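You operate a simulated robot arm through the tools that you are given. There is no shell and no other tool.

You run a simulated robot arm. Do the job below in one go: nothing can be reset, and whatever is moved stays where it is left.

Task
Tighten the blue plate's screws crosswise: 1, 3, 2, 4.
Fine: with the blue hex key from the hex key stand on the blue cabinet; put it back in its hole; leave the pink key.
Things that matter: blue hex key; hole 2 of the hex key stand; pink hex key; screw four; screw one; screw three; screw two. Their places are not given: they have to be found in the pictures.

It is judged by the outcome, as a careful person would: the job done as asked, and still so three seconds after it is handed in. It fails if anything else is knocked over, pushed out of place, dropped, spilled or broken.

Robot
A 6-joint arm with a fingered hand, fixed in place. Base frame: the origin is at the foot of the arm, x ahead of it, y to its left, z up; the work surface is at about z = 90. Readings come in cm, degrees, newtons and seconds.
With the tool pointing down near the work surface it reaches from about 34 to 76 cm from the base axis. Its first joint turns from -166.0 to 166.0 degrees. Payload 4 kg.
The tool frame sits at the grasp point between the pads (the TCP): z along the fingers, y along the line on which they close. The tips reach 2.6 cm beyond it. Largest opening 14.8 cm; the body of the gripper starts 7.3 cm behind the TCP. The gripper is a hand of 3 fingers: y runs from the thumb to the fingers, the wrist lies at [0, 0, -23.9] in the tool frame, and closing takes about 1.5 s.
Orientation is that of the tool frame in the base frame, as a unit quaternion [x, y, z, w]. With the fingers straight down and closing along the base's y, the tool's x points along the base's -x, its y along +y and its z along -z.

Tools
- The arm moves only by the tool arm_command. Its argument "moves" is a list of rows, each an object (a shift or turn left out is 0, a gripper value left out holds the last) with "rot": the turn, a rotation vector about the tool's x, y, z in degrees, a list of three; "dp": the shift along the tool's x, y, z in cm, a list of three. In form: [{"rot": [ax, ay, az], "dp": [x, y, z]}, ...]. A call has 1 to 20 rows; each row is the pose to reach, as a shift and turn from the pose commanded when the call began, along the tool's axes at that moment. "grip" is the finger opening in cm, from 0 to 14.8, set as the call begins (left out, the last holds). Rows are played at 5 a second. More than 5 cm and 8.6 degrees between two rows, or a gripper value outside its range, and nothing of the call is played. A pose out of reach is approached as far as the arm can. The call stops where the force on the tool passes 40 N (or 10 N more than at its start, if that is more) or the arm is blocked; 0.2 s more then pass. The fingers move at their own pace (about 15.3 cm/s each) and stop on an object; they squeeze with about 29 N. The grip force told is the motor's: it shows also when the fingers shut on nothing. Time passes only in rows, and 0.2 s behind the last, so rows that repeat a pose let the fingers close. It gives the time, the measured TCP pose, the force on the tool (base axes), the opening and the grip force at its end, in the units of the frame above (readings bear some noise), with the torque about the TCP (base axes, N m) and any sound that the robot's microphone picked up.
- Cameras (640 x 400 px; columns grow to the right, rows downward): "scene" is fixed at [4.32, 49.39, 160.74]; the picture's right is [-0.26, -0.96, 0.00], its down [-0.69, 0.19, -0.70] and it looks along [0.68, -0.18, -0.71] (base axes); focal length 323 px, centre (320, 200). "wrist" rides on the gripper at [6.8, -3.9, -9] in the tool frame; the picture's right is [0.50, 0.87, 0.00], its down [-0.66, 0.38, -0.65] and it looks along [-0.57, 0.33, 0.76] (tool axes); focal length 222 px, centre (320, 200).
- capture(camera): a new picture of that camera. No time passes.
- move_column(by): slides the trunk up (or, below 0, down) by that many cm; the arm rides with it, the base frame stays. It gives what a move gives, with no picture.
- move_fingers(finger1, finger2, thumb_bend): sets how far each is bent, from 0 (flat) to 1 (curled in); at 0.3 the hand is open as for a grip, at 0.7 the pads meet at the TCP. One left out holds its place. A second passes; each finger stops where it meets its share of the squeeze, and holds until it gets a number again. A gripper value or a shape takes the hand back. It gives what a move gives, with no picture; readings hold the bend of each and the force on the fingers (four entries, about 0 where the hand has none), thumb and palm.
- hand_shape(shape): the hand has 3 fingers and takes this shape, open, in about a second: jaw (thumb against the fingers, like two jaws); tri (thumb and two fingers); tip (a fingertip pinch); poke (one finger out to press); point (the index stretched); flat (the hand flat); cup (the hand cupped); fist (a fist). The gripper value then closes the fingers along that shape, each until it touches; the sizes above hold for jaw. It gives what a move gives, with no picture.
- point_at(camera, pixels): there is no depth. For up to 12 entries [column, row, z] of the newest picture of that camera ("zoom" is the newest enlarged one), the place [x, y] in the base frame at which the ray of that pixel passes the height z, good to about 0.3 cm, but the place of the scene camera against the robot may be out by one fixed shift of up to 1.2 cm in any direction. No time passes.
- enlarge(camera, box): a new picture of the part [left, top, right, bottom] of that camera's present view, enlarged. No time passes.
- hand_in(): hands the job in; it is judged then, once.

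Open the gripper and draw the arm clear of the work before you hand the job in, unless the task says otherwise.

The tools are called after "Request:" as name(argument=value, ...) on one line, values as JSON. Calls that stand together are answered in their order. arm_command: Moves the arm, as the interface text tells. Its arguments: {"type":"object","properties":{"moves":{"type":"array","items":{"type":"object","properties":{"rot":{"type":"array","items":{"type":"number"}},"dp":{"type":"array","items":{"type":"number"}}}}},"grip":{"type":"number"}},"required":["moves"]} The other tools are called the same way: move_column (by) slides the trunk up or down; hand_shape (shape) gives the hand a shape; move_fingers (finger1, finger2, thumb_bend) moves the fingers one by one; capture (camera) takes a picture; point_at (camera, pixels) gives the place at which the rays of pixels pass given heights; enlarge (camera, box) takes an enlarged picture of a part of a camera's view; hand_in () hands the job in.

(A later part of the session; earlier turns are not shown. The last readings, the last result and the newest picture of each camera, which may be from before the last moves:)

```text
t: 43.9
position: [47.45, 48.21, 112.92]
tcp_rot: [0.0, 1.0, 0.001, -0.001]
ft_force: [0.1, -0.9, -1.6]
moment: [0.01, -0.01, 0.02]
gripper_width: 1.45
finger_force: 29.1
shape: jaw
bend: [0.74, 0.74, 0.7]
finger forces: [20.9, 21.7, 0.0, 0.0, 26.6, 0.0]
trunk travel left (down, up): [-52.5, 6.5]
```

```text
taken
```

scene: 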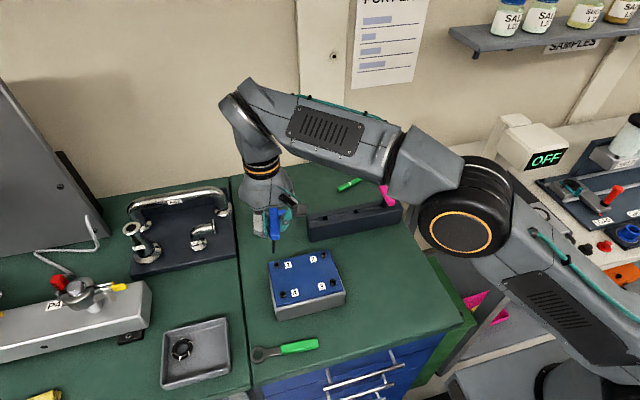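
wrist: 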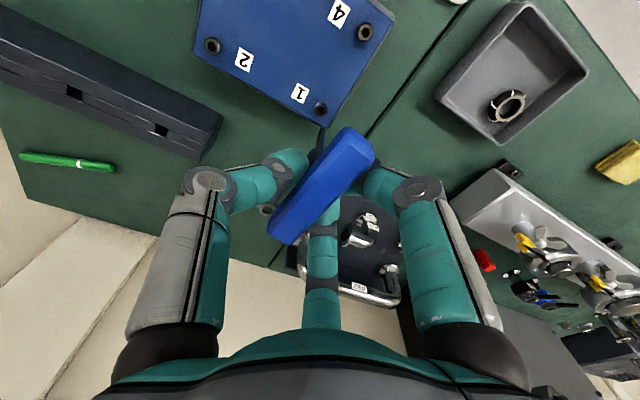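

Request:
enlarge(camera="wrist", box=[270, 60, 398, 160])

Request:
enlarge(camera="scene", box=[250, 200, 350, 310])

```text
4.00 times, centred on (334, 110) of wrist
```

zoom: 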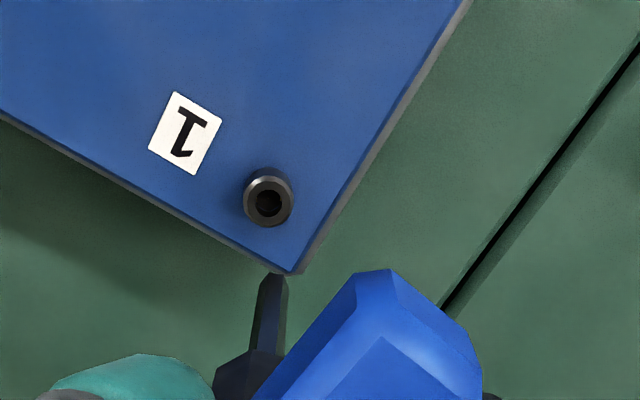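

```text
3.64 times, centred on (300, 255) of scene
```

zoom: 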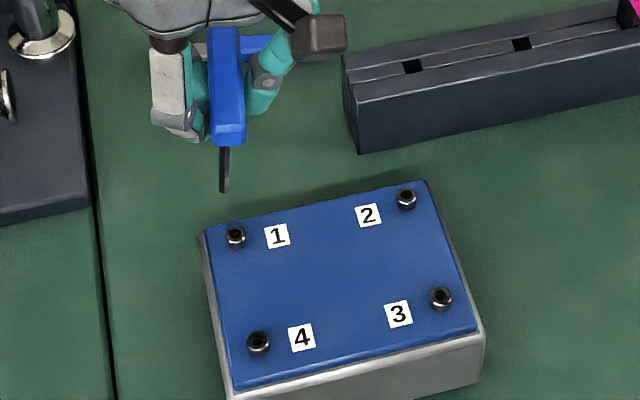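

The key tip shows at zoom (273,275) and the socket of screw 1 at (268,202). I check both places with point_at.

Request:
point_at(camera="wrist", pixels=[[321, 110.5, 98.1], [321, 110.5, 97.5], [322.3, 128.7, 103.2], [322.3, 128.7, 103.8], [211, 46, 98.1], [363, 33, 98.1]])

```text
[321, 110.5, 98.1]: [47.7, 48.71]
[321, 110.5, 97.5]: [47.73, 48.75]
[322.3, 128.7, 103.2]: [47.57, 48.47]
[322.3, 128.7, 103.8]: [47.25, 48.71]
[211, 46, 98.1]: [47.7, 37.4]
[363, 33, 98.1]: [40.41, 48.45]
```

Tip and socket are within a couple of millimetres. I descend 4.2 cm so the tip is just above the screw, then look again.

Request:
arm_command(moves=[{"dp": [0, 0, 1]}, {"dp": [0, 0, 2]}, {"dp": [0, 0, 3]}, {"dp": [0, 0, 3.7]}, {"dp": [0, 0, 4.2]}, {"dp": [0, 0, 4.2]}])

Request:
enlarge(camera="wrist", box=[280, 85, 376, 145])

Request:
enlarge(camera="scene", box=[250, 220, 346, 280])

```text
t: 45.3
position: [47.31, 48.4, 108.53]
tcp_rot: [0.0, 1.0, 0.0, -0.001]
ft_force: [-0.5, 0.4, -0.3]
moment: [0.02, -0.02, 0.01]
gripper_width: 1.47
finger_force: 29.3
shape: jaw
bend: [0.74, 0.74, 0.7]
finger forces: [20.9, 21.8, 0.1, 0.0, 26.7, 0.0]
trunk travel left (down, up): [-52.5, 6.5]
```

```text
6.67 times, centred on (328, 115) of wrist
```

zoom: 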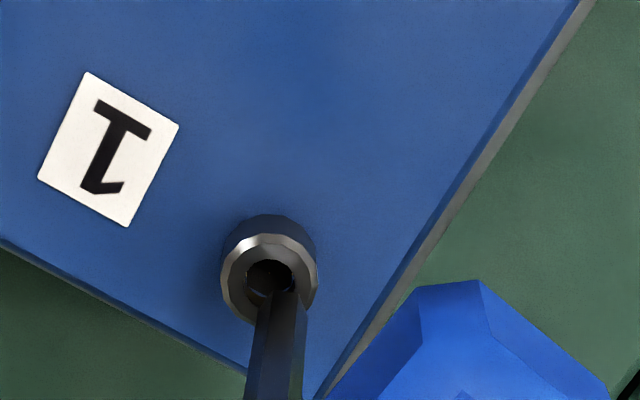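

```text
6.67 times, centred on (298, 250) of scene
```

zoom: 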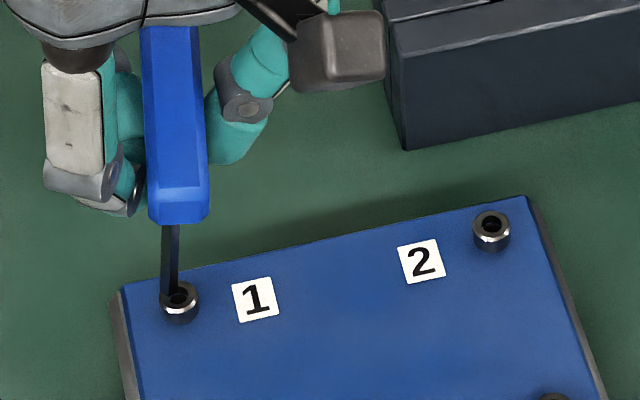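

The tip is just above the socket: wrist zoom tip (285,293) vs socket (272,278); scene zoom tip (172,295) vs socket (180,297). I enlarge further to measure the small offset.

Request:
enlarge(camera="wrist", box=[304, 110, 344, 135])

Request:
enlarge(camera="scene", box=[260, 248, 300, 273])

```text
16.00 times, centred on (324, 122) of wrist
```

zoom: 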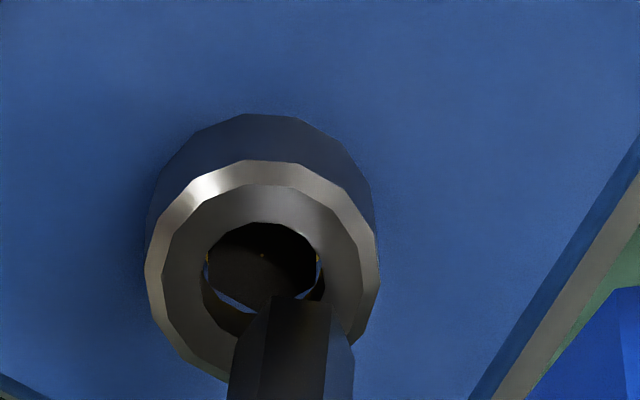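

```text
16.00 times, centred on (280, 260) of scene
```

zoom: 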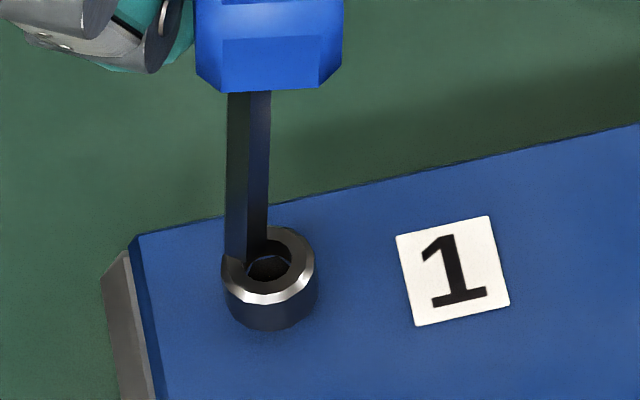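

Measured at 16×: the key's hex end centre is at (296,338) wrist / (246,246) scene, the socket at (262,267) / (269,266). Solving gives a needed shift of about −0.15 in x and −0.3 in y with ~0.3 cm gap. I also look at a free socket to see its hex orientation.

Request:
capture(camera="wrist")

Request:
enlarge(camera="scene", box=[310, 242, 342, 262])

Request:
enlarge(camera="scene", box=[317, 272, 349, 292])

```text
taken
```

wrist: 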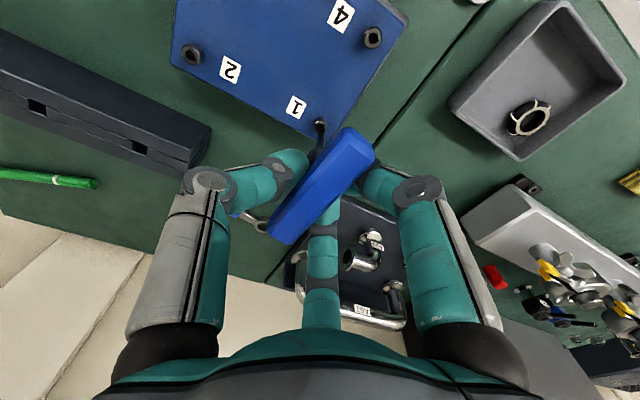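

```text
16.00 times, centred on (326, 252) of scene
```

zoom: 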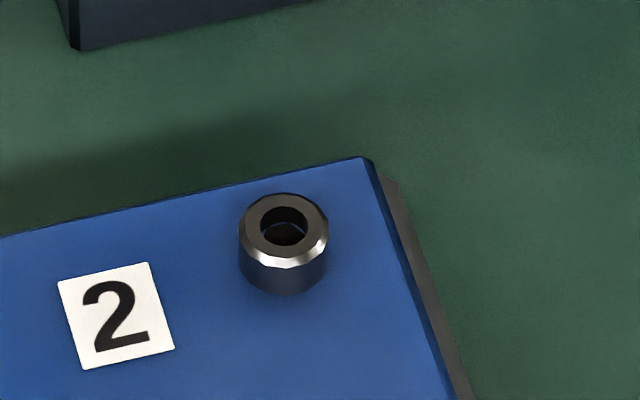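

```text
16.00 times, centred on (333, 282) of scene
```

zoom: 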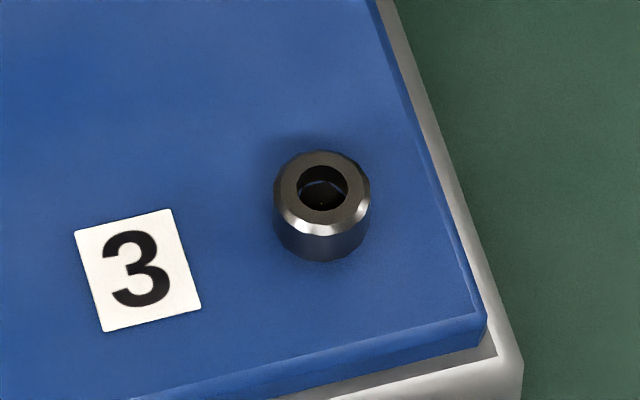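

The sockets look round. I shift the key by −0.14 x, −0.29 y (tool +0.14, −0.29) and check again.

Request:
arm_command(moves=[{"dp": [0.14, -0.29, 0]}, {"dp": [0.14, -0.29, 0]}])

Request:
enlarge(camera="wrist", box=[304, 110, 344, 135])

Request:
enlarge(camera="scene", box=[260, 248, 300, 273])

```text
t: 45.9
position: [47.44, 48.06, 108.56]
tcp_rot: [0.001, 1.0, 0.001, 0.0]
ft_force: [-0.4, 0.5, -0.9]
moment: [-0.01, -0.02, 0.0]
gripper_width: 1.45
finger_force: 29.0
shape: jaw
bend: [0.74, 0.74, 0.7]
finger forces: [20.9, 21.8, 0.0, 0.1, 26.6, 0.0]
trunk travel left (down, up): [-52.5, 6.5]
```

```text
16.00 times, centred on (324, 122) of wrist
```

zoom: 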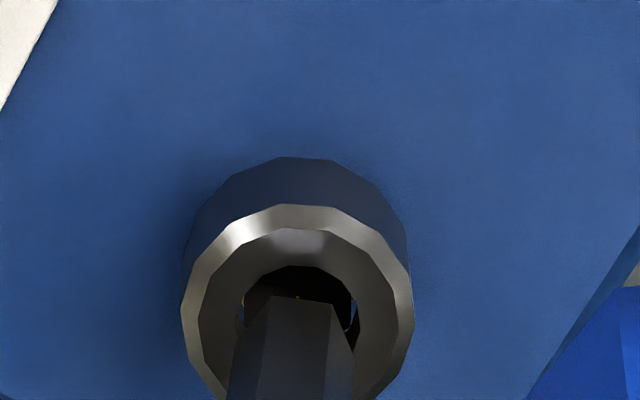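

```text
16.00 times, centred on (280, 260) of scene
```

zoom: 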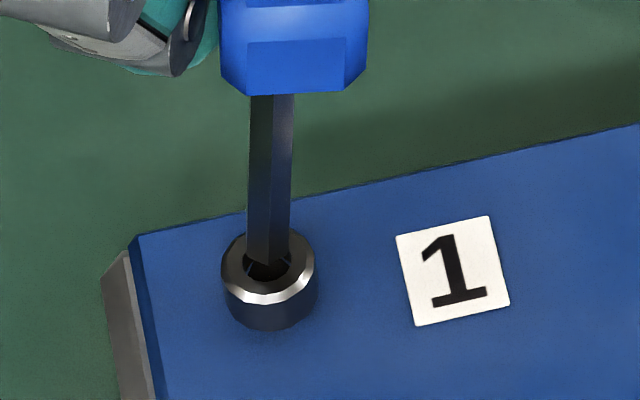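

Now both views agree: key and socket are centred within ~0.03 cm with a gap near 0.27 cm. I lower gently in small steps by 0.6 cm.

Request:
arm_command(moves=[{"dp": [0.02, 0, 0.15]}, {"dp": [0.02, 0, 0.3]}, {"dp": [0.02, 0, 0.4]}, {"dp": [0.02, 0, 0.5]}, {"dp": [0.02, 0, 0.6]}, {"dp": [0.02, 0, 0.6]}])

Request:
enlarge(camera="wrist", box=[304, 110, 344, 135])

Request:
enlarge(camera="scene", box=[260, 248, 300, 273])

```text
t: 47.3
position: [47.45, 48.1, 107.94]
tcp_rot: [0.0, 1.0, 0.001, -0.001]
ft_force: [0.1, 0.4, -2.1]
moment: [0.04, 0.01, -0.01]
gripper_width: 1.47
finger_force: 28.7
shape: jaw
bend: [0.74, 0.74, 0.7]
finger forces: [21.2, 21.8, 0.0, 0.0, 26.4, 0.0]
trunk travel left (down, up): [-52.5, 6.5]
```

```text
16.00 times, centred on (324, 122) of wrist
```

zoom: 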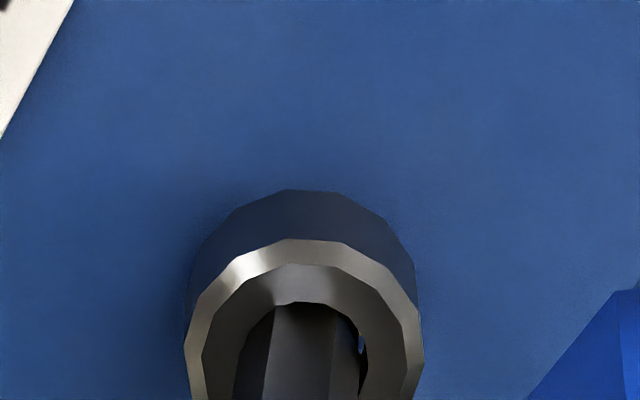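

```text
16.00 times, centred on (280, 260) of scene
```

zoom: 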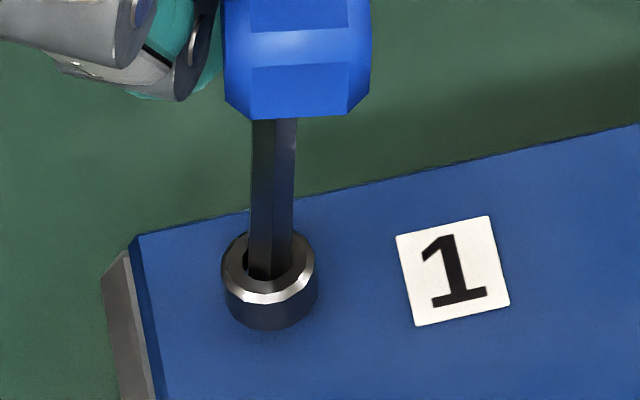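

The tip is entering the bore in both views, with almost no force. I go on down another 0.6 cm, watching the force.

Request:
arm_command(moves=[{"dp": [0, 0, 0.15]}, {"dp": [0, 0, 0.3]}, {"dp": [0, 0, 0.45]}, {"dp": [0, 0, 0.6]}, {"dp": [0, 0, 0.6]}])

Request:
enlarge(camera="wrist", box=[304, 110, 344, 135])

Request:
enlarge(camera="scene", box=[260, 248, 300, 273])

```text
t: 48.5
position: [47.27, 47.91, 107.59]
tcp_rot: [0.001, 1.0, 0.003, 0.001]
ft_force: [-0.5, -1.2, 28.2]
moment: [0.06, 0.03, 0.01]
gripper_width: 1.56
finger_force: 28.6
shape: jaw
bend: [0.74, 0.75, 0.69]
finger forces: [27.3, 29.7, 0.1, 0.1, 30.4, 0.1]
trunk travel left (down, up): [-52.5, 6.5]
```

```text
16.00 times, centred on (324, 122) of wrist
```

zoom: 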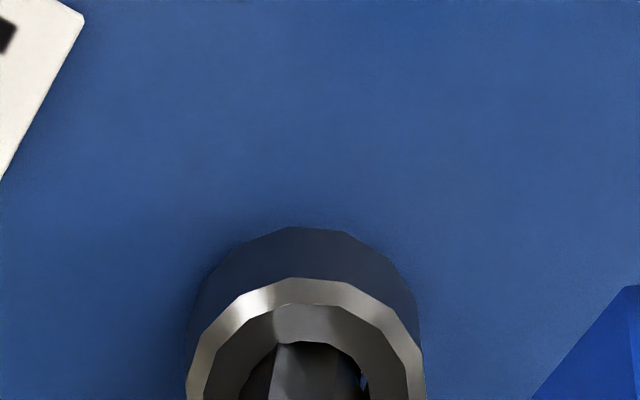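

```text
16.00 times, centred on (280, 260) of scene
```

zoom: 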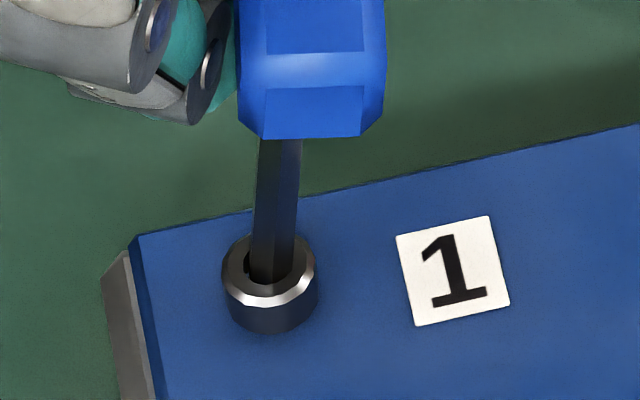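

The key bottomed at about z≈107.6 with 28 N, and the hand was pushed aside slightly. I ease back 0.17 cm to keep light pressure and read the state again.

Request:
arm_command(moves=[{"dp": [0, 0, -0.1]}, {"dp": [0, 0, -0.17]}, {"dp": [0, 0, -0.17]}])

Request:
enlarge(camera="scene", box=[260, 248, 300, 273])

```text
t: 49.3
position: [47.46, 47.88, 107.6]
tcp_rot: [0.001, 1.0, 0.002, -0.001]
ft_force: [-0.8, -0.5, 24.8]
moment: [0.06, 0.03, -0.03]
gripper_width: 1.51
finger_force: 29.2
shape: jaw
bend: [0.74, 0.75, 0.7]
finger forces: [26.6, 29.4, 0.0, 0.0, 30.1, 0.0]
trunk travel left (down, up): [-52.5, 6.5]
```

```text
16.00 times, centred on (280, 260) of scene
```

zoom: 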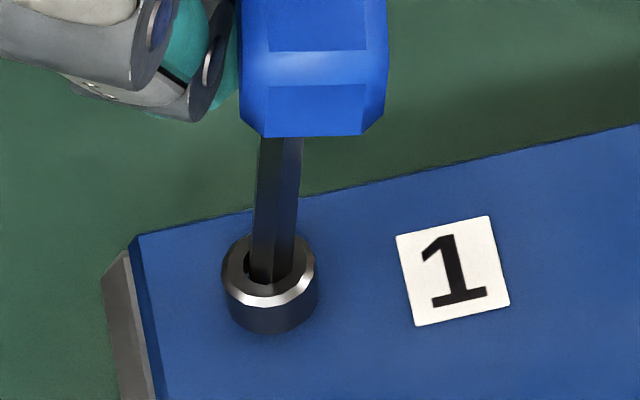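

Still about 25 N down-force. I ease another 0.12 cm up and re-centre 0.15 cm in +y.

Request:
arm_command(moves=[{"dp": [0, 0, -0.12]}, {"dp": [0, 0.15, -0.12]}, {"dp": [0, 0.15, -0.12]}])

Request:
enlarge(camera="scene", box=[260, 248, 300, 273])

Request:
enlarge(camera="wrist", box=[300, 112, 348, 142])

```text
t: 50.1
position: [47.24, 48.12, 107.6]
tcp_rot: [0.001, 1.0, 0.001, -0.001]
ft_force: [0.1, -1.5, 14.8]
moment: [-0.1, 0.05, -0.02]
gripper_width: 1.5
finger_force: 28.5
shape: jaw
bend: [0.74, 0.75, 0.7]
finger forces: [25.4, 27.4, 0.0, 0.1, 29.7, 0.0]
trunk travel left (down, up): [-52.5, 6.5]
```

```text
16.00 times, centred on (280, 260) of scene
```

zoom: 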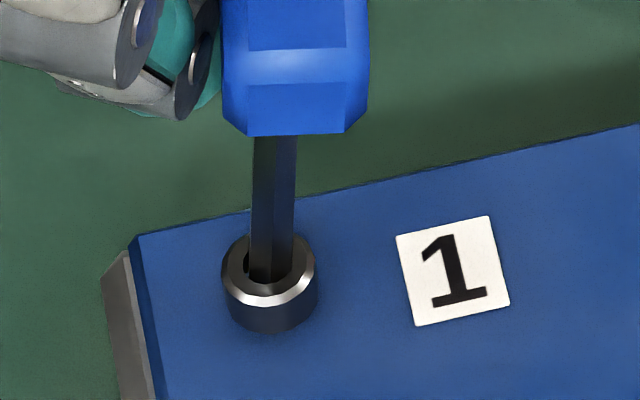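

```text
13.33 times, centred on (324, 127) of wrist
```

zoom: 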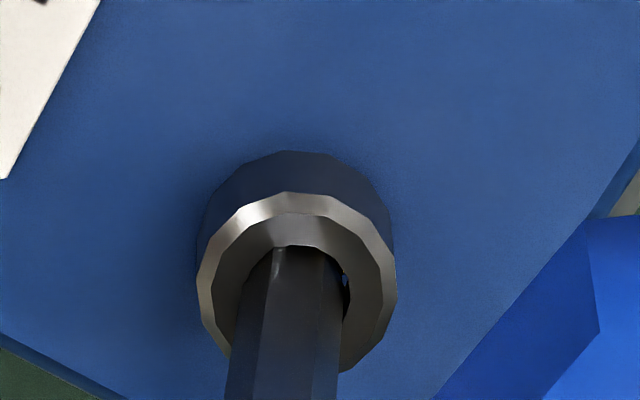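

The key stands upright in the socket with 15 N. I now turn clockwise (tool +z) by 20° in small steps and watch the moment and sounds.

Request:
arm_command(moves=[{"rot": [0, 0, 4]}, {"rot": [0, 0, 8]}, {"rot": [0, 0, 12]}, {"rot": [0, 0, 16]}, {"rot": [0, 0, 20]}, {"rot": [0, 0, 20]}])

Request:
enlarge(camera="scene", box=[260, 248, 300, 273])

Request:
enlarge(camera="wrist", box=[300, 112, 348, 142])

```text
t: 51.5
position: [47.29, 48.24, 107.61]
tcp_rot: [0.175, 0.985, 0.0, -0.002]
ft_force: [-1.1, 0.1, 3.9]
moment: [-0.04, 0.07, 0.02]
gripper_width: 1.48
finger_force: 28.8
shape: jaw
bend: [0.74, 0.75, 0.7]
finger forces: [25.5, 24.3, 0.1, 0.0, 28.5, 0.0]
trunk travel left (down, up): [-52.5, 6.5]
```

```text
16.00 times, centred on (280, 260) of scene
```

zoom: 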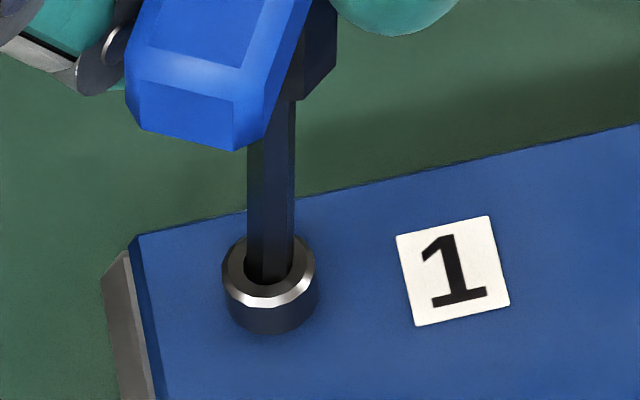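

```text
13.33 times, centred on (324, 127) of wrist
```

zoom: 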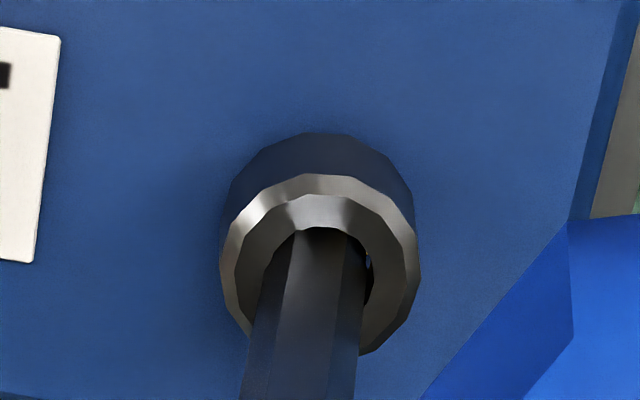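

No moment yet, and the down-force fell to 4 N. I look at the screw heads' yellow marks for a sign of rotation.

Request:
capture(camera="wrist")

Request:
enlarge(camera="wrist", box=[180, 0, 420, 150])

Request:
enlarge(camera="scene", box=[265, 245, 350, 305])

```text
taken
```

wrist: 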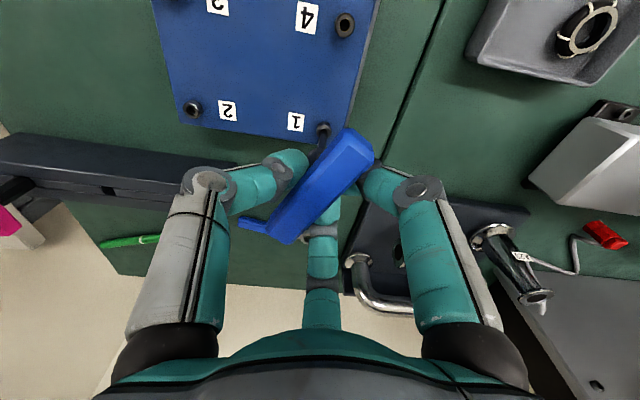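

```text
2.67 times, centred on (300, 75) of wrist
```

zoom: 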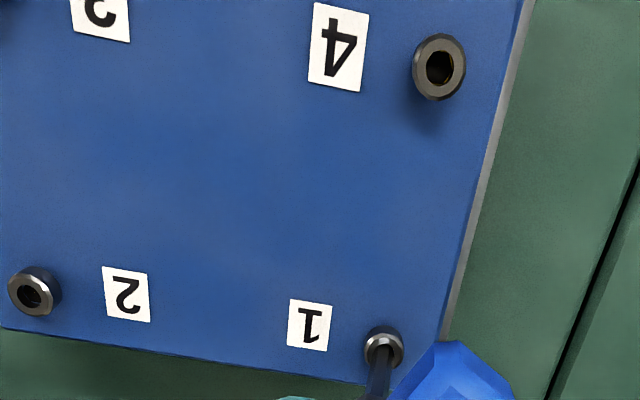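

```text
6.67 times, centred on (308, 275) of scene
```

zoom: 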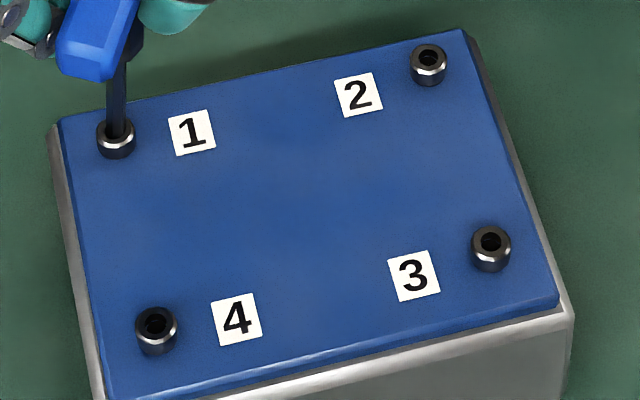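

No clear marks to see. I keep turning clockwise another 60° with a touch of down-force, watching for torque or a click.

Request:
arm_command(moves=[{"rot": [0, 0, 4], "dp": [0, 0, 0.04]}, {"rot": [0, 0, 8], "dp": [0, 0, 0.06]}, {"rot": [0, 0, 12], "dp": [0, 0, 0.08]}, {"rot": [0, 0, 16], "dp": [0, 0, 0.08]}, {"rot": [0, 0, 20], "dp": [0, 0, 0.08]}, {"rot": [0, 0, 24], "dp": [0, 0, 0.08]}, {"rot": [0, 0, 28], "dp": [0, 0, 0.08]}, {"rot": [0, 0, 32], "dp": [0, 0, 0.08]}, {"rot": [0, 0, 36], "dp": [0, 0, 0.08]}, {"rot": [0, 0, 40], "dp": [0, 0, 0.08]}])

Request:
enlarge(camera="scene", box=[260, 248, 300, 273])

```text
t: 53.7
position: [47.28, 48.31, 107.72]
tcp_rot: [0.501, 0.865, 0.001, -0.001]
ft_force: [-0.5, 2.2, 3.8]
moment: [0.27, 0.04, 0.01]
gripper_width: 1.5
finger_force: 29.1
shape: jaw
bend: [0.74, 0.75, 0.7]
finger forces: [28.7, 22.5, 0.0, 0.0, 28.6, 0.0]
trunk travel left (down, up): [-52.5, 6.5]
```

```text
16.00 times, centred on (280, 260) of scene
```

zoom: 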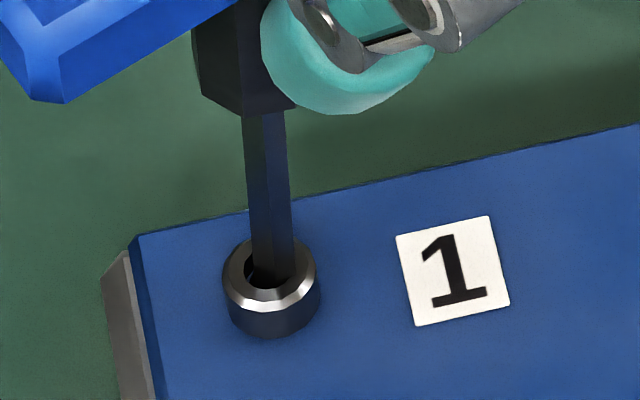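

The head seems to have sunk slightly (its lower edge went from row 333 to 338), so it is turning in. A small sideways force of 2 N shows, so I ease +y by 0.1 and carry on clockwise with slight down-feed.

Request:
arm_command(moves=[{"rot": [0, 0, 4], "dp": [0.09, 0.05, 0.04]}, {"rot": [0, 0, 8], "dp": [0.09, 0.05, 0.08]}, {"rot": [0, 0, 12], "dp": [0.09, 0.05, 0.1]}, {"rot": [0, 0, 16], "dp": [0.09, 0.05, 0.1]}, {"rot": [0, 0, 20], "dp": [0.09, 0.05, 0.1]}, {"rot": [0, 0, 24], "dp": [0.09, 0.05, 0.1]}, {"rot": [0, 0, 28], "dp": [0.09, 0.05, 0.1]}, {"rot": [0, 0, 32], "dp": [0.09, 0.05, 0.1]}, {"rot": [0, 0, 36], "dp": [0.09, 0.05, 0.1]}, {"rot": [0, 0, 40], "dp": [0.09, 0.05, 0.1]}])

Request:
enlarge(camera="scene", box=[260, 248, 300, 273])

Request:
enlarge(camera="wrist", box=[290, 102, 354, 142])

```text
t: 55.9
position: [47.19, 48.33, 107.58]
tcp_rot: [0.767, 0.642, -0.001, -0.002]
ft_force: [0.7, 2.8, 2.8]
moment: [0.27, -0.04, 0.06]
gripper_width: 1.52
finger_force: 29.3
shape: jaw
bend: [0.74, 0.75, 0.7]
finger forces: [30.9, 21.0, 0.0, 0.0, 29.2, 0.1]
trunk travel left (down, up): [-52.5, 6.5]
```

```text
16.00 times, centred on (280, 260) of scene
```

zoom: 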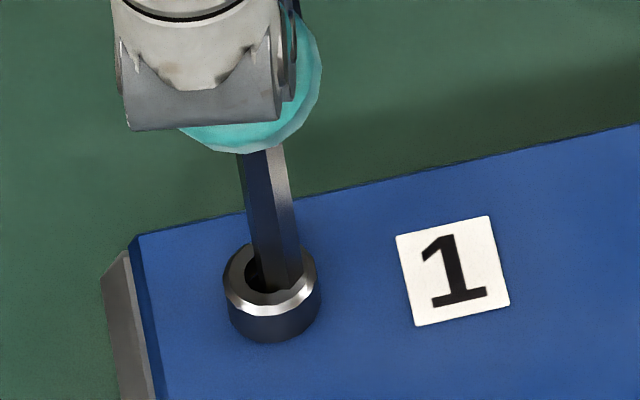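

```text
10.00 times, centred on (322, 122) of wrist
```

zoom: 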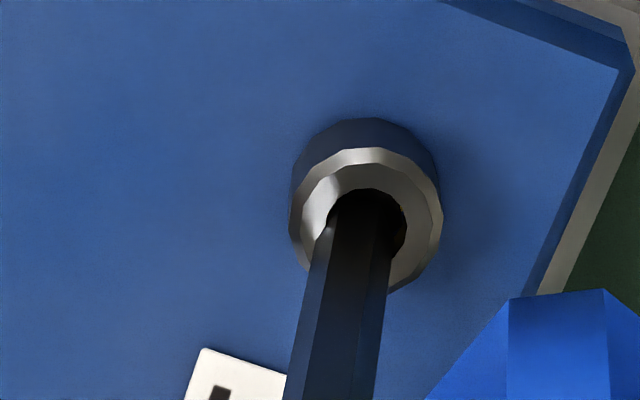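

The head keeps sinking (lower edge now row 341), so the screw is turning with the key. The tip sits a little off the tool axis (about [−0.14,0.36] in the tool frame), which causes the side force; I shift to relieve it and then turn on around the key's own axis.

Request:
arm_command(moves=[{"dp": [0.16, 0.03, 0.02]}, {"dp": [0.31, 0.05, 0.04]}, {"dp": [0.31, 0.05, 0.04]}])

Request:
arm_command(moves=[{"rot": [0, 0, 5], "dp": [0.03, 0.013, 0.01]}, {"rot": [0, 0, 10], "dp": [0.06, 0.03, 0.02]}, {"rot": [0, 0, 15], "dp": [0.09, 0.05, 0.03]}, {"rot": [0, 0, 20], "dp": [0.115, 0.07, 0.04]}, {"rot": [0, 0, 25], "dp": [0.14, 0.095, 0.05]}, {"rot": [0, 0, 30], "dp": [0.16, 0.12, 0.06]}, {"rot": [0, 0, 35], "dp": [0.18, 0.145, 0.07]}, {"rot": [0, 0, 40], "dp": [0.2, 0.175, 0.08]}])

Request:
enlarge(camera="scene", box=[260, 248, 300, 273])

Request:
enlarge(camera="wrist", box=[290, 102, 354, 142])

```text
t: 56.7
position: [47.47, 48.55, 107.56]
tcp_rot: [0.766, 0.643, 0.0, -0.001]
ft_force: [-0.2, 2.5, 4.6]
moment: [0.16, 0.06, 0.07]
gripper_width: 1.49
finger_force: 29.1
shape: jaw
bend: [0.74, 0.75, 0.7]
finger forces: [27.3, 22.0, 0.0, 0.0, 28.9, 0.0]
trunk travel left (down, up): [-52.5, 6.5]
```

```text
t: 58.5
position: [47.52, 48.75, 107.33]
tcp_rot: [0.94, 0.341, 0.0, -0.001]
ft_force: [0.3, 1.2, 5.4]
moment: [0.08, 0.03, 0.07]
gripper_width: 1.49
finger_force: 28.5
shape: jaw
bend: [0.74, 0.75, 0.69]
finger forces: [21.9, 22.7, 0.1, 0.0, 28.0, 0.1]
trunk travel left (down, up): [-52.5, 6.5]
```

```text
16.00 times, centred on (280, 260) of scene
```

zoom: 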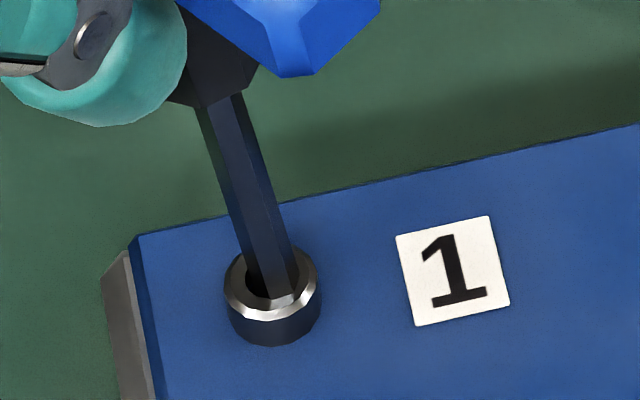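

```text
10.00 times, centred on (322, 122) of wrist
```

zoom: 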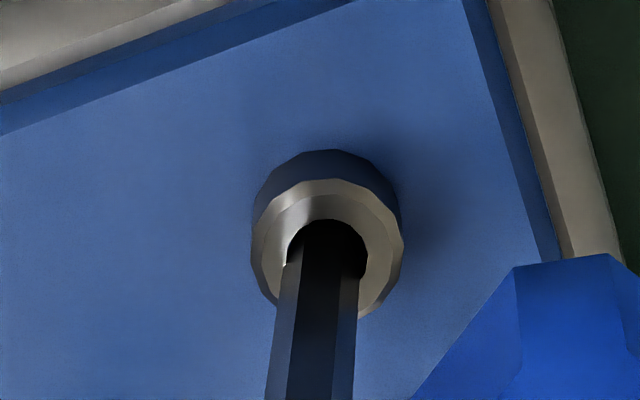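

The scene view now shows the key leaning (top at (220,105), foot at (275,295)), though forces are small. I look at the whole hand before going on.

Request:
enlarge(camera="scene", box=[220, 190, 340, 280])

Request:
capture(camera="wrist")

```text
4.44 times, centred on (280, 235) of scene
```

zoom: 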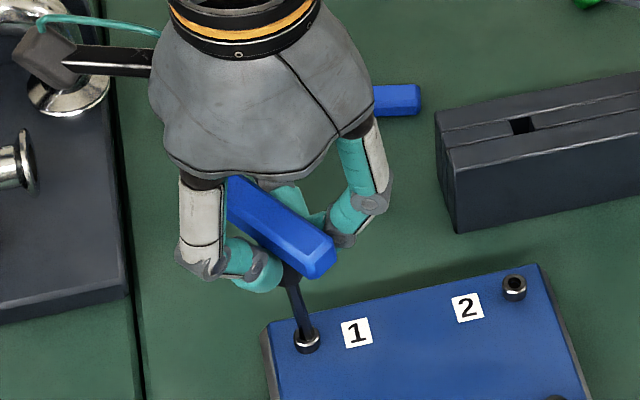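

```text
taken
```

wrist: 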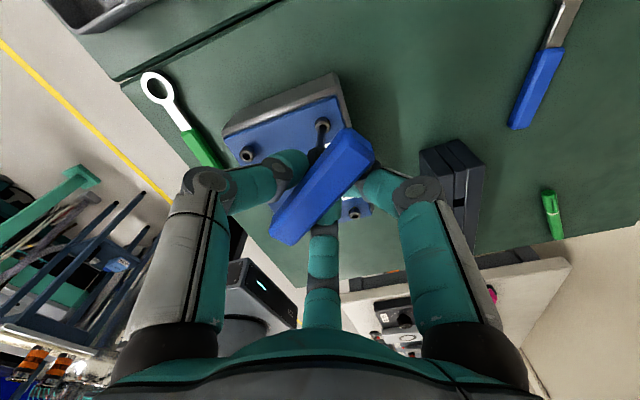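

Taking perspective into account (vertical lines run toward (320,518)), the hand is right above the screw and the key leans only ~4° in the grip; side forces are about 1 N. I keep turning 40° more around the key axis with slight down-feed.

Request:
arm_command(moves=[{"rot": [0, 0, 5], "dp": [0.03, 0.013, 0.01]}, {"rot": [0, 0, 10], "dp": [0.06, 0.03, 0.02]}, {"rot": [0, 0, 15], "dp": [0.09, 0.05, 0.03]}, {"rot": [0, 0, 20], "dp": [0.115, 0.07, 0.04]}, {"rot": [0, 0, 25], "dp": [0.14, 0.095, 0.05]}, {"rot": [0, 0, 30], "dp": [0.16, 0.12, 0.06]}, {"rot": [0, 0, 35], "dp": [0.18, 0.145, 0.07]}, {"rot": [0, 0, 40], "dp": [0.2, 0.175, 0.08]}])

Request:
enlarge(camera="scene", box=[260, 248, 300, 273])

Request:
enlarge(camera="wrist", box=[290, 102, 354, 142])

```text
t: 60.3
position: [47.79, 48.66, 107.28]
tcp_rot: [1.0, -0.002, -0.001, -0.001]
ft_force: [-0.5, 1.1, 8.6]
moment: [0.18, -0.03, 0.21]
gripper_width: 1.46
finger_force: 29.1
shape: jaw
bend: [0.74, 0.75, 0.69]
finger forces: [28.2, 22.2, 0.0, 0.1, 33.4, 0.0]
trunk travel left (down, up): [-52.5, 6.5]
```

```text
16.00 times, centred on (280, 260) of scene
```

zoom: 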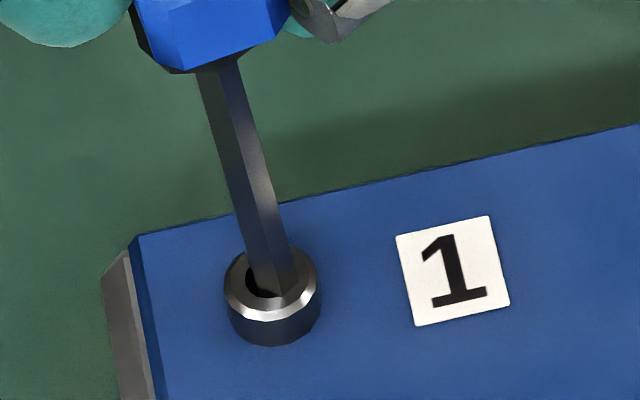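

```text
10.00 times, centred on (322, 122) of wrist
```

zoom: 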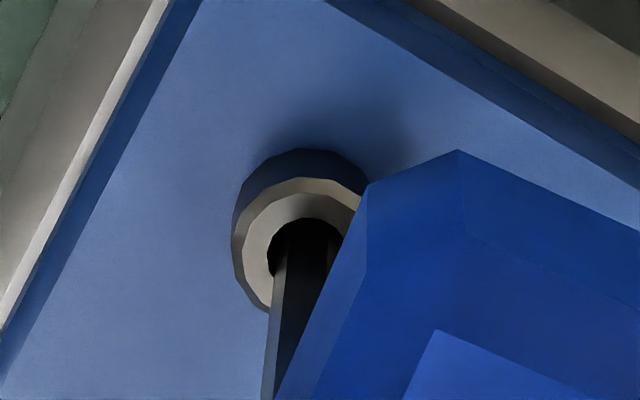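

Torque about z has risen to 0.21 N·m and the handle looks shifted in the grip (wrist zoom corner at (455,150)). I look at the full view before continuing.

Request:
capture(camera="wrist")

Request:
enlarge(camera="scene", box=[220, 190, 340, 280])

```text
taken
```

wrist: 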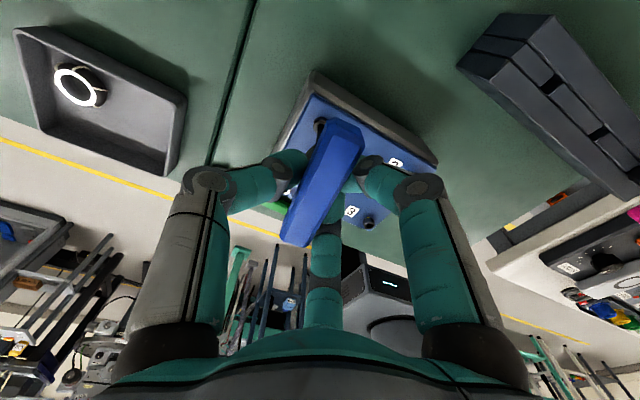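

```text
4.44 times, centred on (280, 235) of scene
```

zoom: 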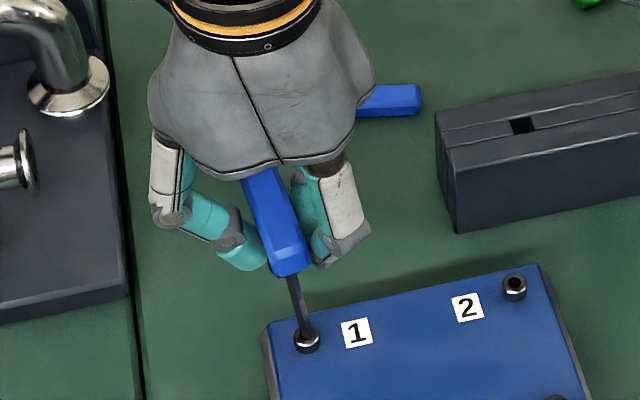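

The handle has yawed about 12° in the grip against rising torque, so the screw is getting stiff. I turn another 12° in small steps to see whether the torque climbs further.

Request:
arm_command(moves=[{"rot": [0, 0, 3], "dp": [0.02, 0.005, 0]}, {"rot": [0, 0, 6], "dp": [0.035, 0.015, 0]}, {"rot": [0, 0, 9], "dp": [0.055, 0.025, 0]}, {"rot": [0, 0, 12], "dp": [0.07, 0.035, 0]}, {"rot": [0, 0, 12], "dp": [0.07, 0.035, 0]}])

Request:
capture(camera="wrist")

Request:
enlarge(camera="scene", box=[260, 248, 300, 273])

```text
t: 61.5
position: [47.93, 48.68, 107.35]
tcp_rot: [0.994, -0.105, -0.001, 0.0]
ft_force: [0.1, 2.2, 10.4]
moment: [0.28, -0.05, 0.25]
gripper_width: 1.53
finger_force: 29.2
shape: jaw
bend: [0.74, 0.75, 0.69]
finger forces: [29.4, 22.0, 0.0, 0.1, 35.2, 0.1]
trunk travel left (down, up): [-52.5, 6.5]
```

```text
taken
```

wrist: 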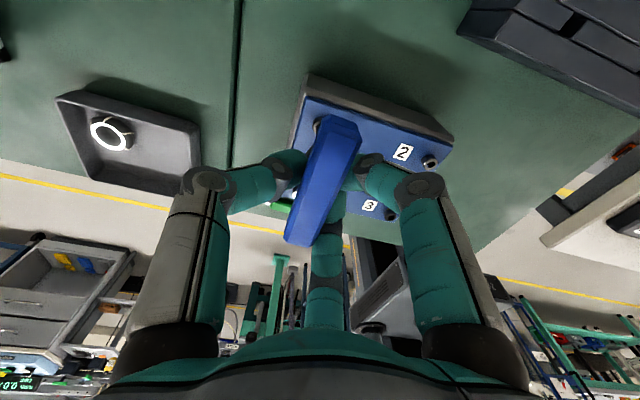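

```text
16.00 times, centred on (280, 260) of scene
```

zoom: 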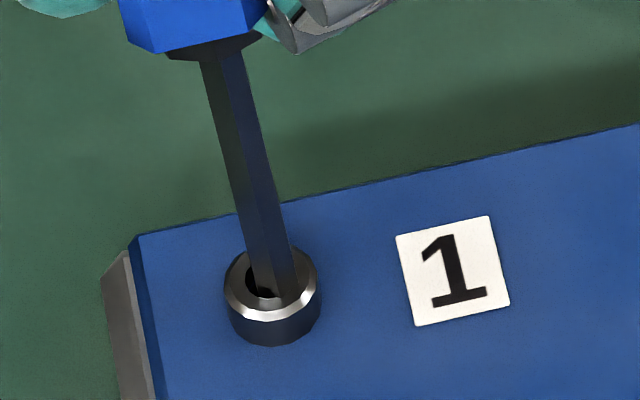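

The head has gone down about 0.27 cm in all and stopped (row 344), while the handle now slips in the grip at about 0.25 N·m: screw 1 is tight. I lift the key straight out by 5 cm without turning back.

Request:
arm_command(moves=[{"dp": [0, 0, -0.3]}, {"dp": [0, 0, -0.8]}, {"dp": [0, 0, -1.5]}, {"dp": [0, 0, -2.5]}, {"dp": [0, 0, -3.5]}, {"dp": [0, 0, -5]}, {"dp": [0, 0, -5]}])

Request:
capture(camera="wrist")

Request:
enlarge(camera="scene", box=[262, 242, 350, 304])

Request:
enlarge(camera="wrist", box=[270, 80, 430, 180])

```text
t: 63.1
position: [48.07, 48.65, 112.24]
tcp_rot: [0.994, -0.105, 0.0, 0.0]
ft_force: [0.0, -0.3, -0.4]
moment: [0.01, -0.01, -0.01]
gripper_width: 1.41
finger_force: 28.9
shape: jaw
bend: [0.74, 0.74, 0.7]
finger forces: [24.8, 23.9, 0.1, 0.0, 27.1, 0.0]
trunk travel left (down, up): [-52.5, 6.5]
```

```text
taken
```

wrist: 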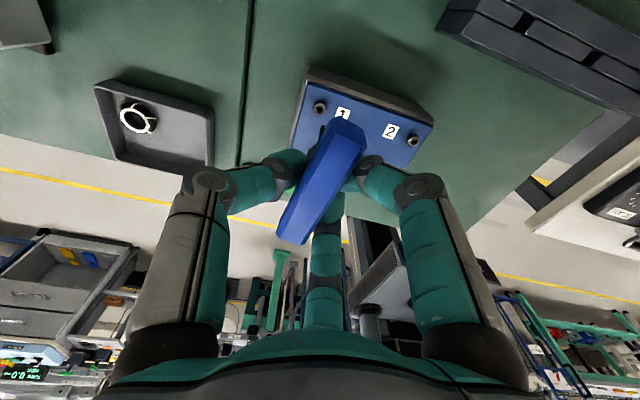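

```text
6.45 times, centred on (306, 273) of scene
```

zoom: 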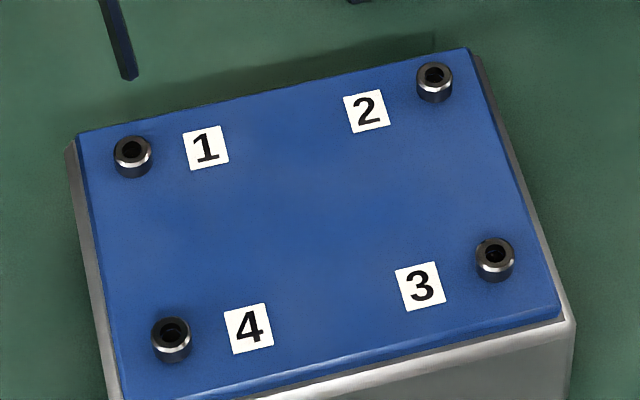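

```text
4.00 times, centred on (350, 130) of wrist
```

zoom: 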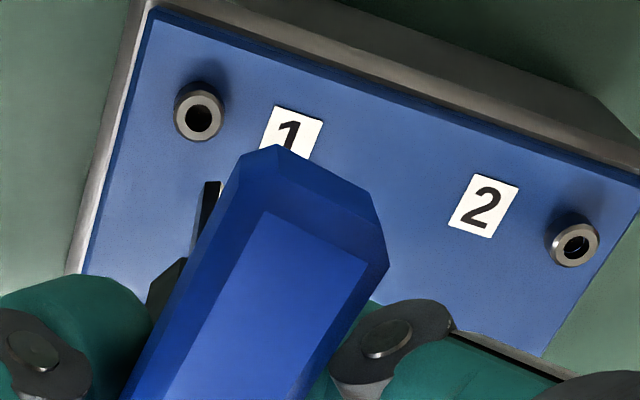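

Screw 1's head now sits lower than before relative to its label, and the key is still well held. Next is screw 3 at about (40.2,37.35); I go there at this height while turning the hand back 192° counter-clockwise.

Request:
arm_command(moves=[{"rot": [0, 0, -8.5], "dp": [0, 0, -0.5]}, {"rot": [0, 0, -17], "dp": [-0.5, 1.2, -0.5]}, {"rot": [0, 0, -25.5], "dp": [-1, 2.4, -0.5]}, {"rot": [0, 0, -34], "dp": [-1.5, 3.6, -0.5]}, {"rot": [0, 0, -42.5], "dp": [-2, 4.8, -0.5]}, {"rot": [0, 0, -51], "dp": [-2.5, 6, -0.5]}, {"rot": [0, 0, -59.5], "dp": [-3, 7.2, -0.5]}, {"rot": [0, 0, -68], "dp": [-3.5, 8.4, -0.5]}, {"rot": [0, 0, -76.5], "dp": [-4, 9.6, -0.5]}, {"rot": [0, 0, -85], "dp": [-4.5, 10.8, -0.5]}, {"rot": [0, 0, -93.5], "dp": [-5, 12, -0.5]}, {"rot": [0, 0, -102], "dp": [-5.4, 13.06, -0.5]}, {"rot": [0, 0, -110.5], "dp": [-5.4, 13.06, -0.5]}, {"rot": [0, 0, -119], "dp": [-5.4, 13.06, -0.5]}, {"rot": [0, 0, -127.5], "dp": [-5.4, 13.06, -0.5]}, {"rot": [0, 0, -136], "dp": [-5.4, 13.06, -0.5]}, {"rot": [0, 0, -144.5], "dp": [-5.4, 13.06, -0.5]}, {"rot": [0, 0, -153], "dp": [-5.4, 13.06, -0.5]}, {"rot": [0, 0, -161.5], "dp": [-5.4, 13.06, -0.5]}, {"rot": [0, 0, -170], "dp": [-5.4, 13.06, -0.5]}])

Request:
arm_command(moves=[{"rot": [0, 0, -8]}, {"rot": [0, 0, -16]}, {"rot": [0, 0, -22]}, {"rot": [0, 0, -22]}])

Request:
capture(camera="wrist")

Request:
enlarge(camera="wrist", box=[270, 60, 398, 160])

Request:
enlarge(camera="scene", box=[262, 222, 390, 302])

```text
t: 67.3
position: [39.94, 37.08, 112.8]
tcp_rot: [0.19, 0.982, 0.0, -0.001]
ft_force: [0.0, 0.1, -0.6]
moment: [-0.01, -0.01, -0.01]
gripper_width: 1.44
finger_force: 29.6
shape: jaw
bend: [0.74, 0.74, 0.7]
finger forces: [24.9, 24.4, 0.1, 0.0, 27.2, 0.0]
trunk travel left (down, up): [-52.5, 6.5]
```

```text
t: 68.3
position: [40.01, 37.1, 112.77]
tcp_rot: [0.0, 1.0, 0.001, 0.0]
ft_force: [0.4, 0.2, -0.3]
moment: [0.01, -0.03, -0.02]
gripper_width: 1.43
finger_force: 29.2
shape: jaw
bend: [0.74, 0.74, 0.7]
finger forces: [24.9, 24.4, 0.0, 0.0, 27.2, 0.1]
trunk travel left (down, up): [-52.5, 6.5]
```

```text
taken
```

wrist: 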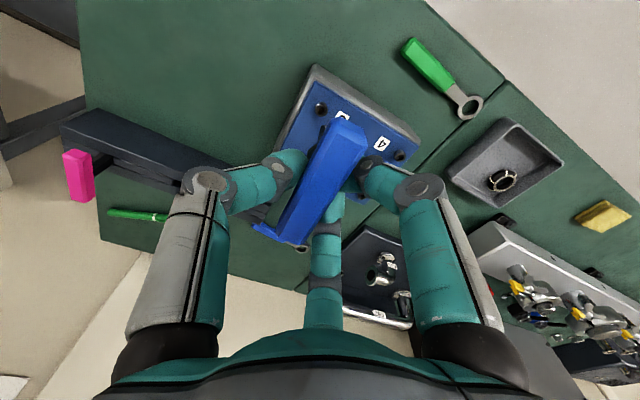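

```text
4.00 times, centred on (334, 110) of wrist
```

zoom: 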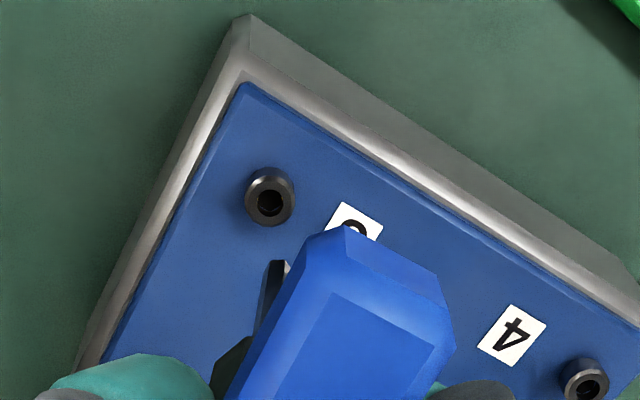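

```text
5.00 times, centred on (326, 262) of scene
```

zoom: 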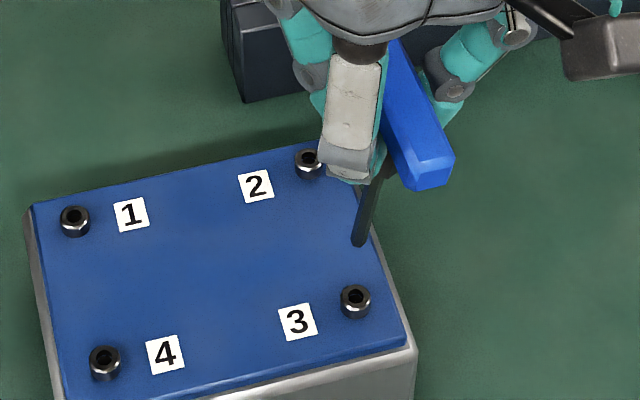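

The key tip (wrist zoom (278,263)) hangs near screw 3's socket (269,203), but the shaft leans in the scene view. I zoom in to measure the lean in both cameras.

Request:
enlarge(camera="scene", box=[310, 232, 358, 262])

Request:
enlarge(camera="scene", box=[310, 255, 358, 285])

Request:
enlarge(camera="wrist", box=[296, 110, 344, 140])

Request:
enlarge(camera="wrist", box=[240, 105, 400, 255])

```text
13.33 times, centred on (334, 247) of scene
```

zoom: 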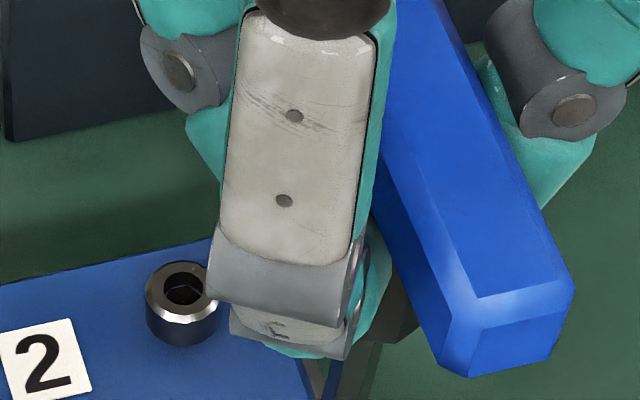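

```text
13.33 times, centred on (334, 270) of scene
```

zoom: 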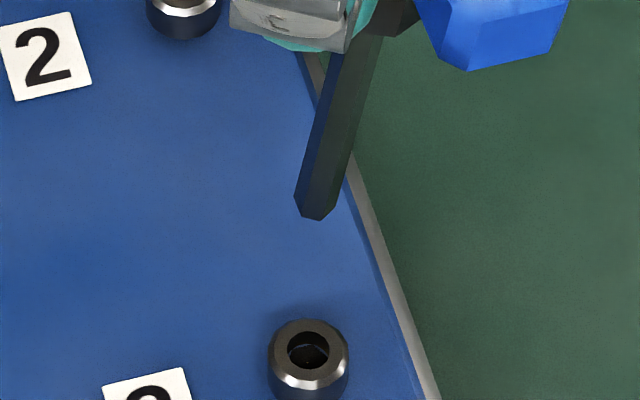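

```text
13.33 times, centred on (320, 125) of wrist
```

zoom: 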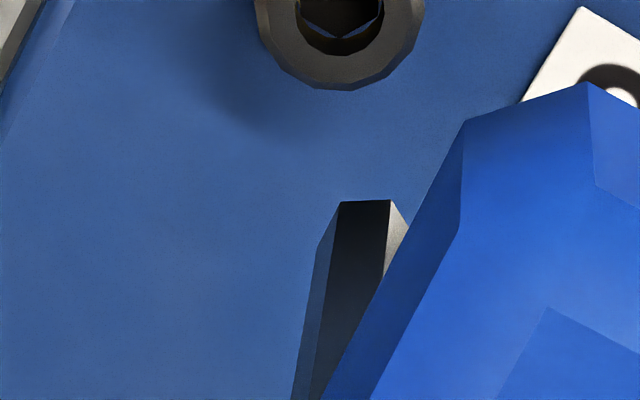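

```text
2.67 times, centred on (320, 180) of wrist
```

zoom: 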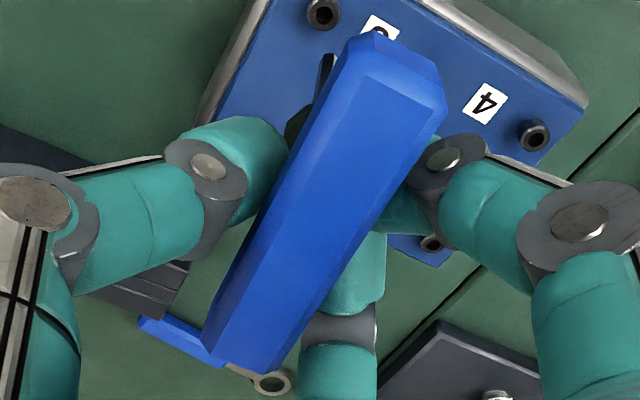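

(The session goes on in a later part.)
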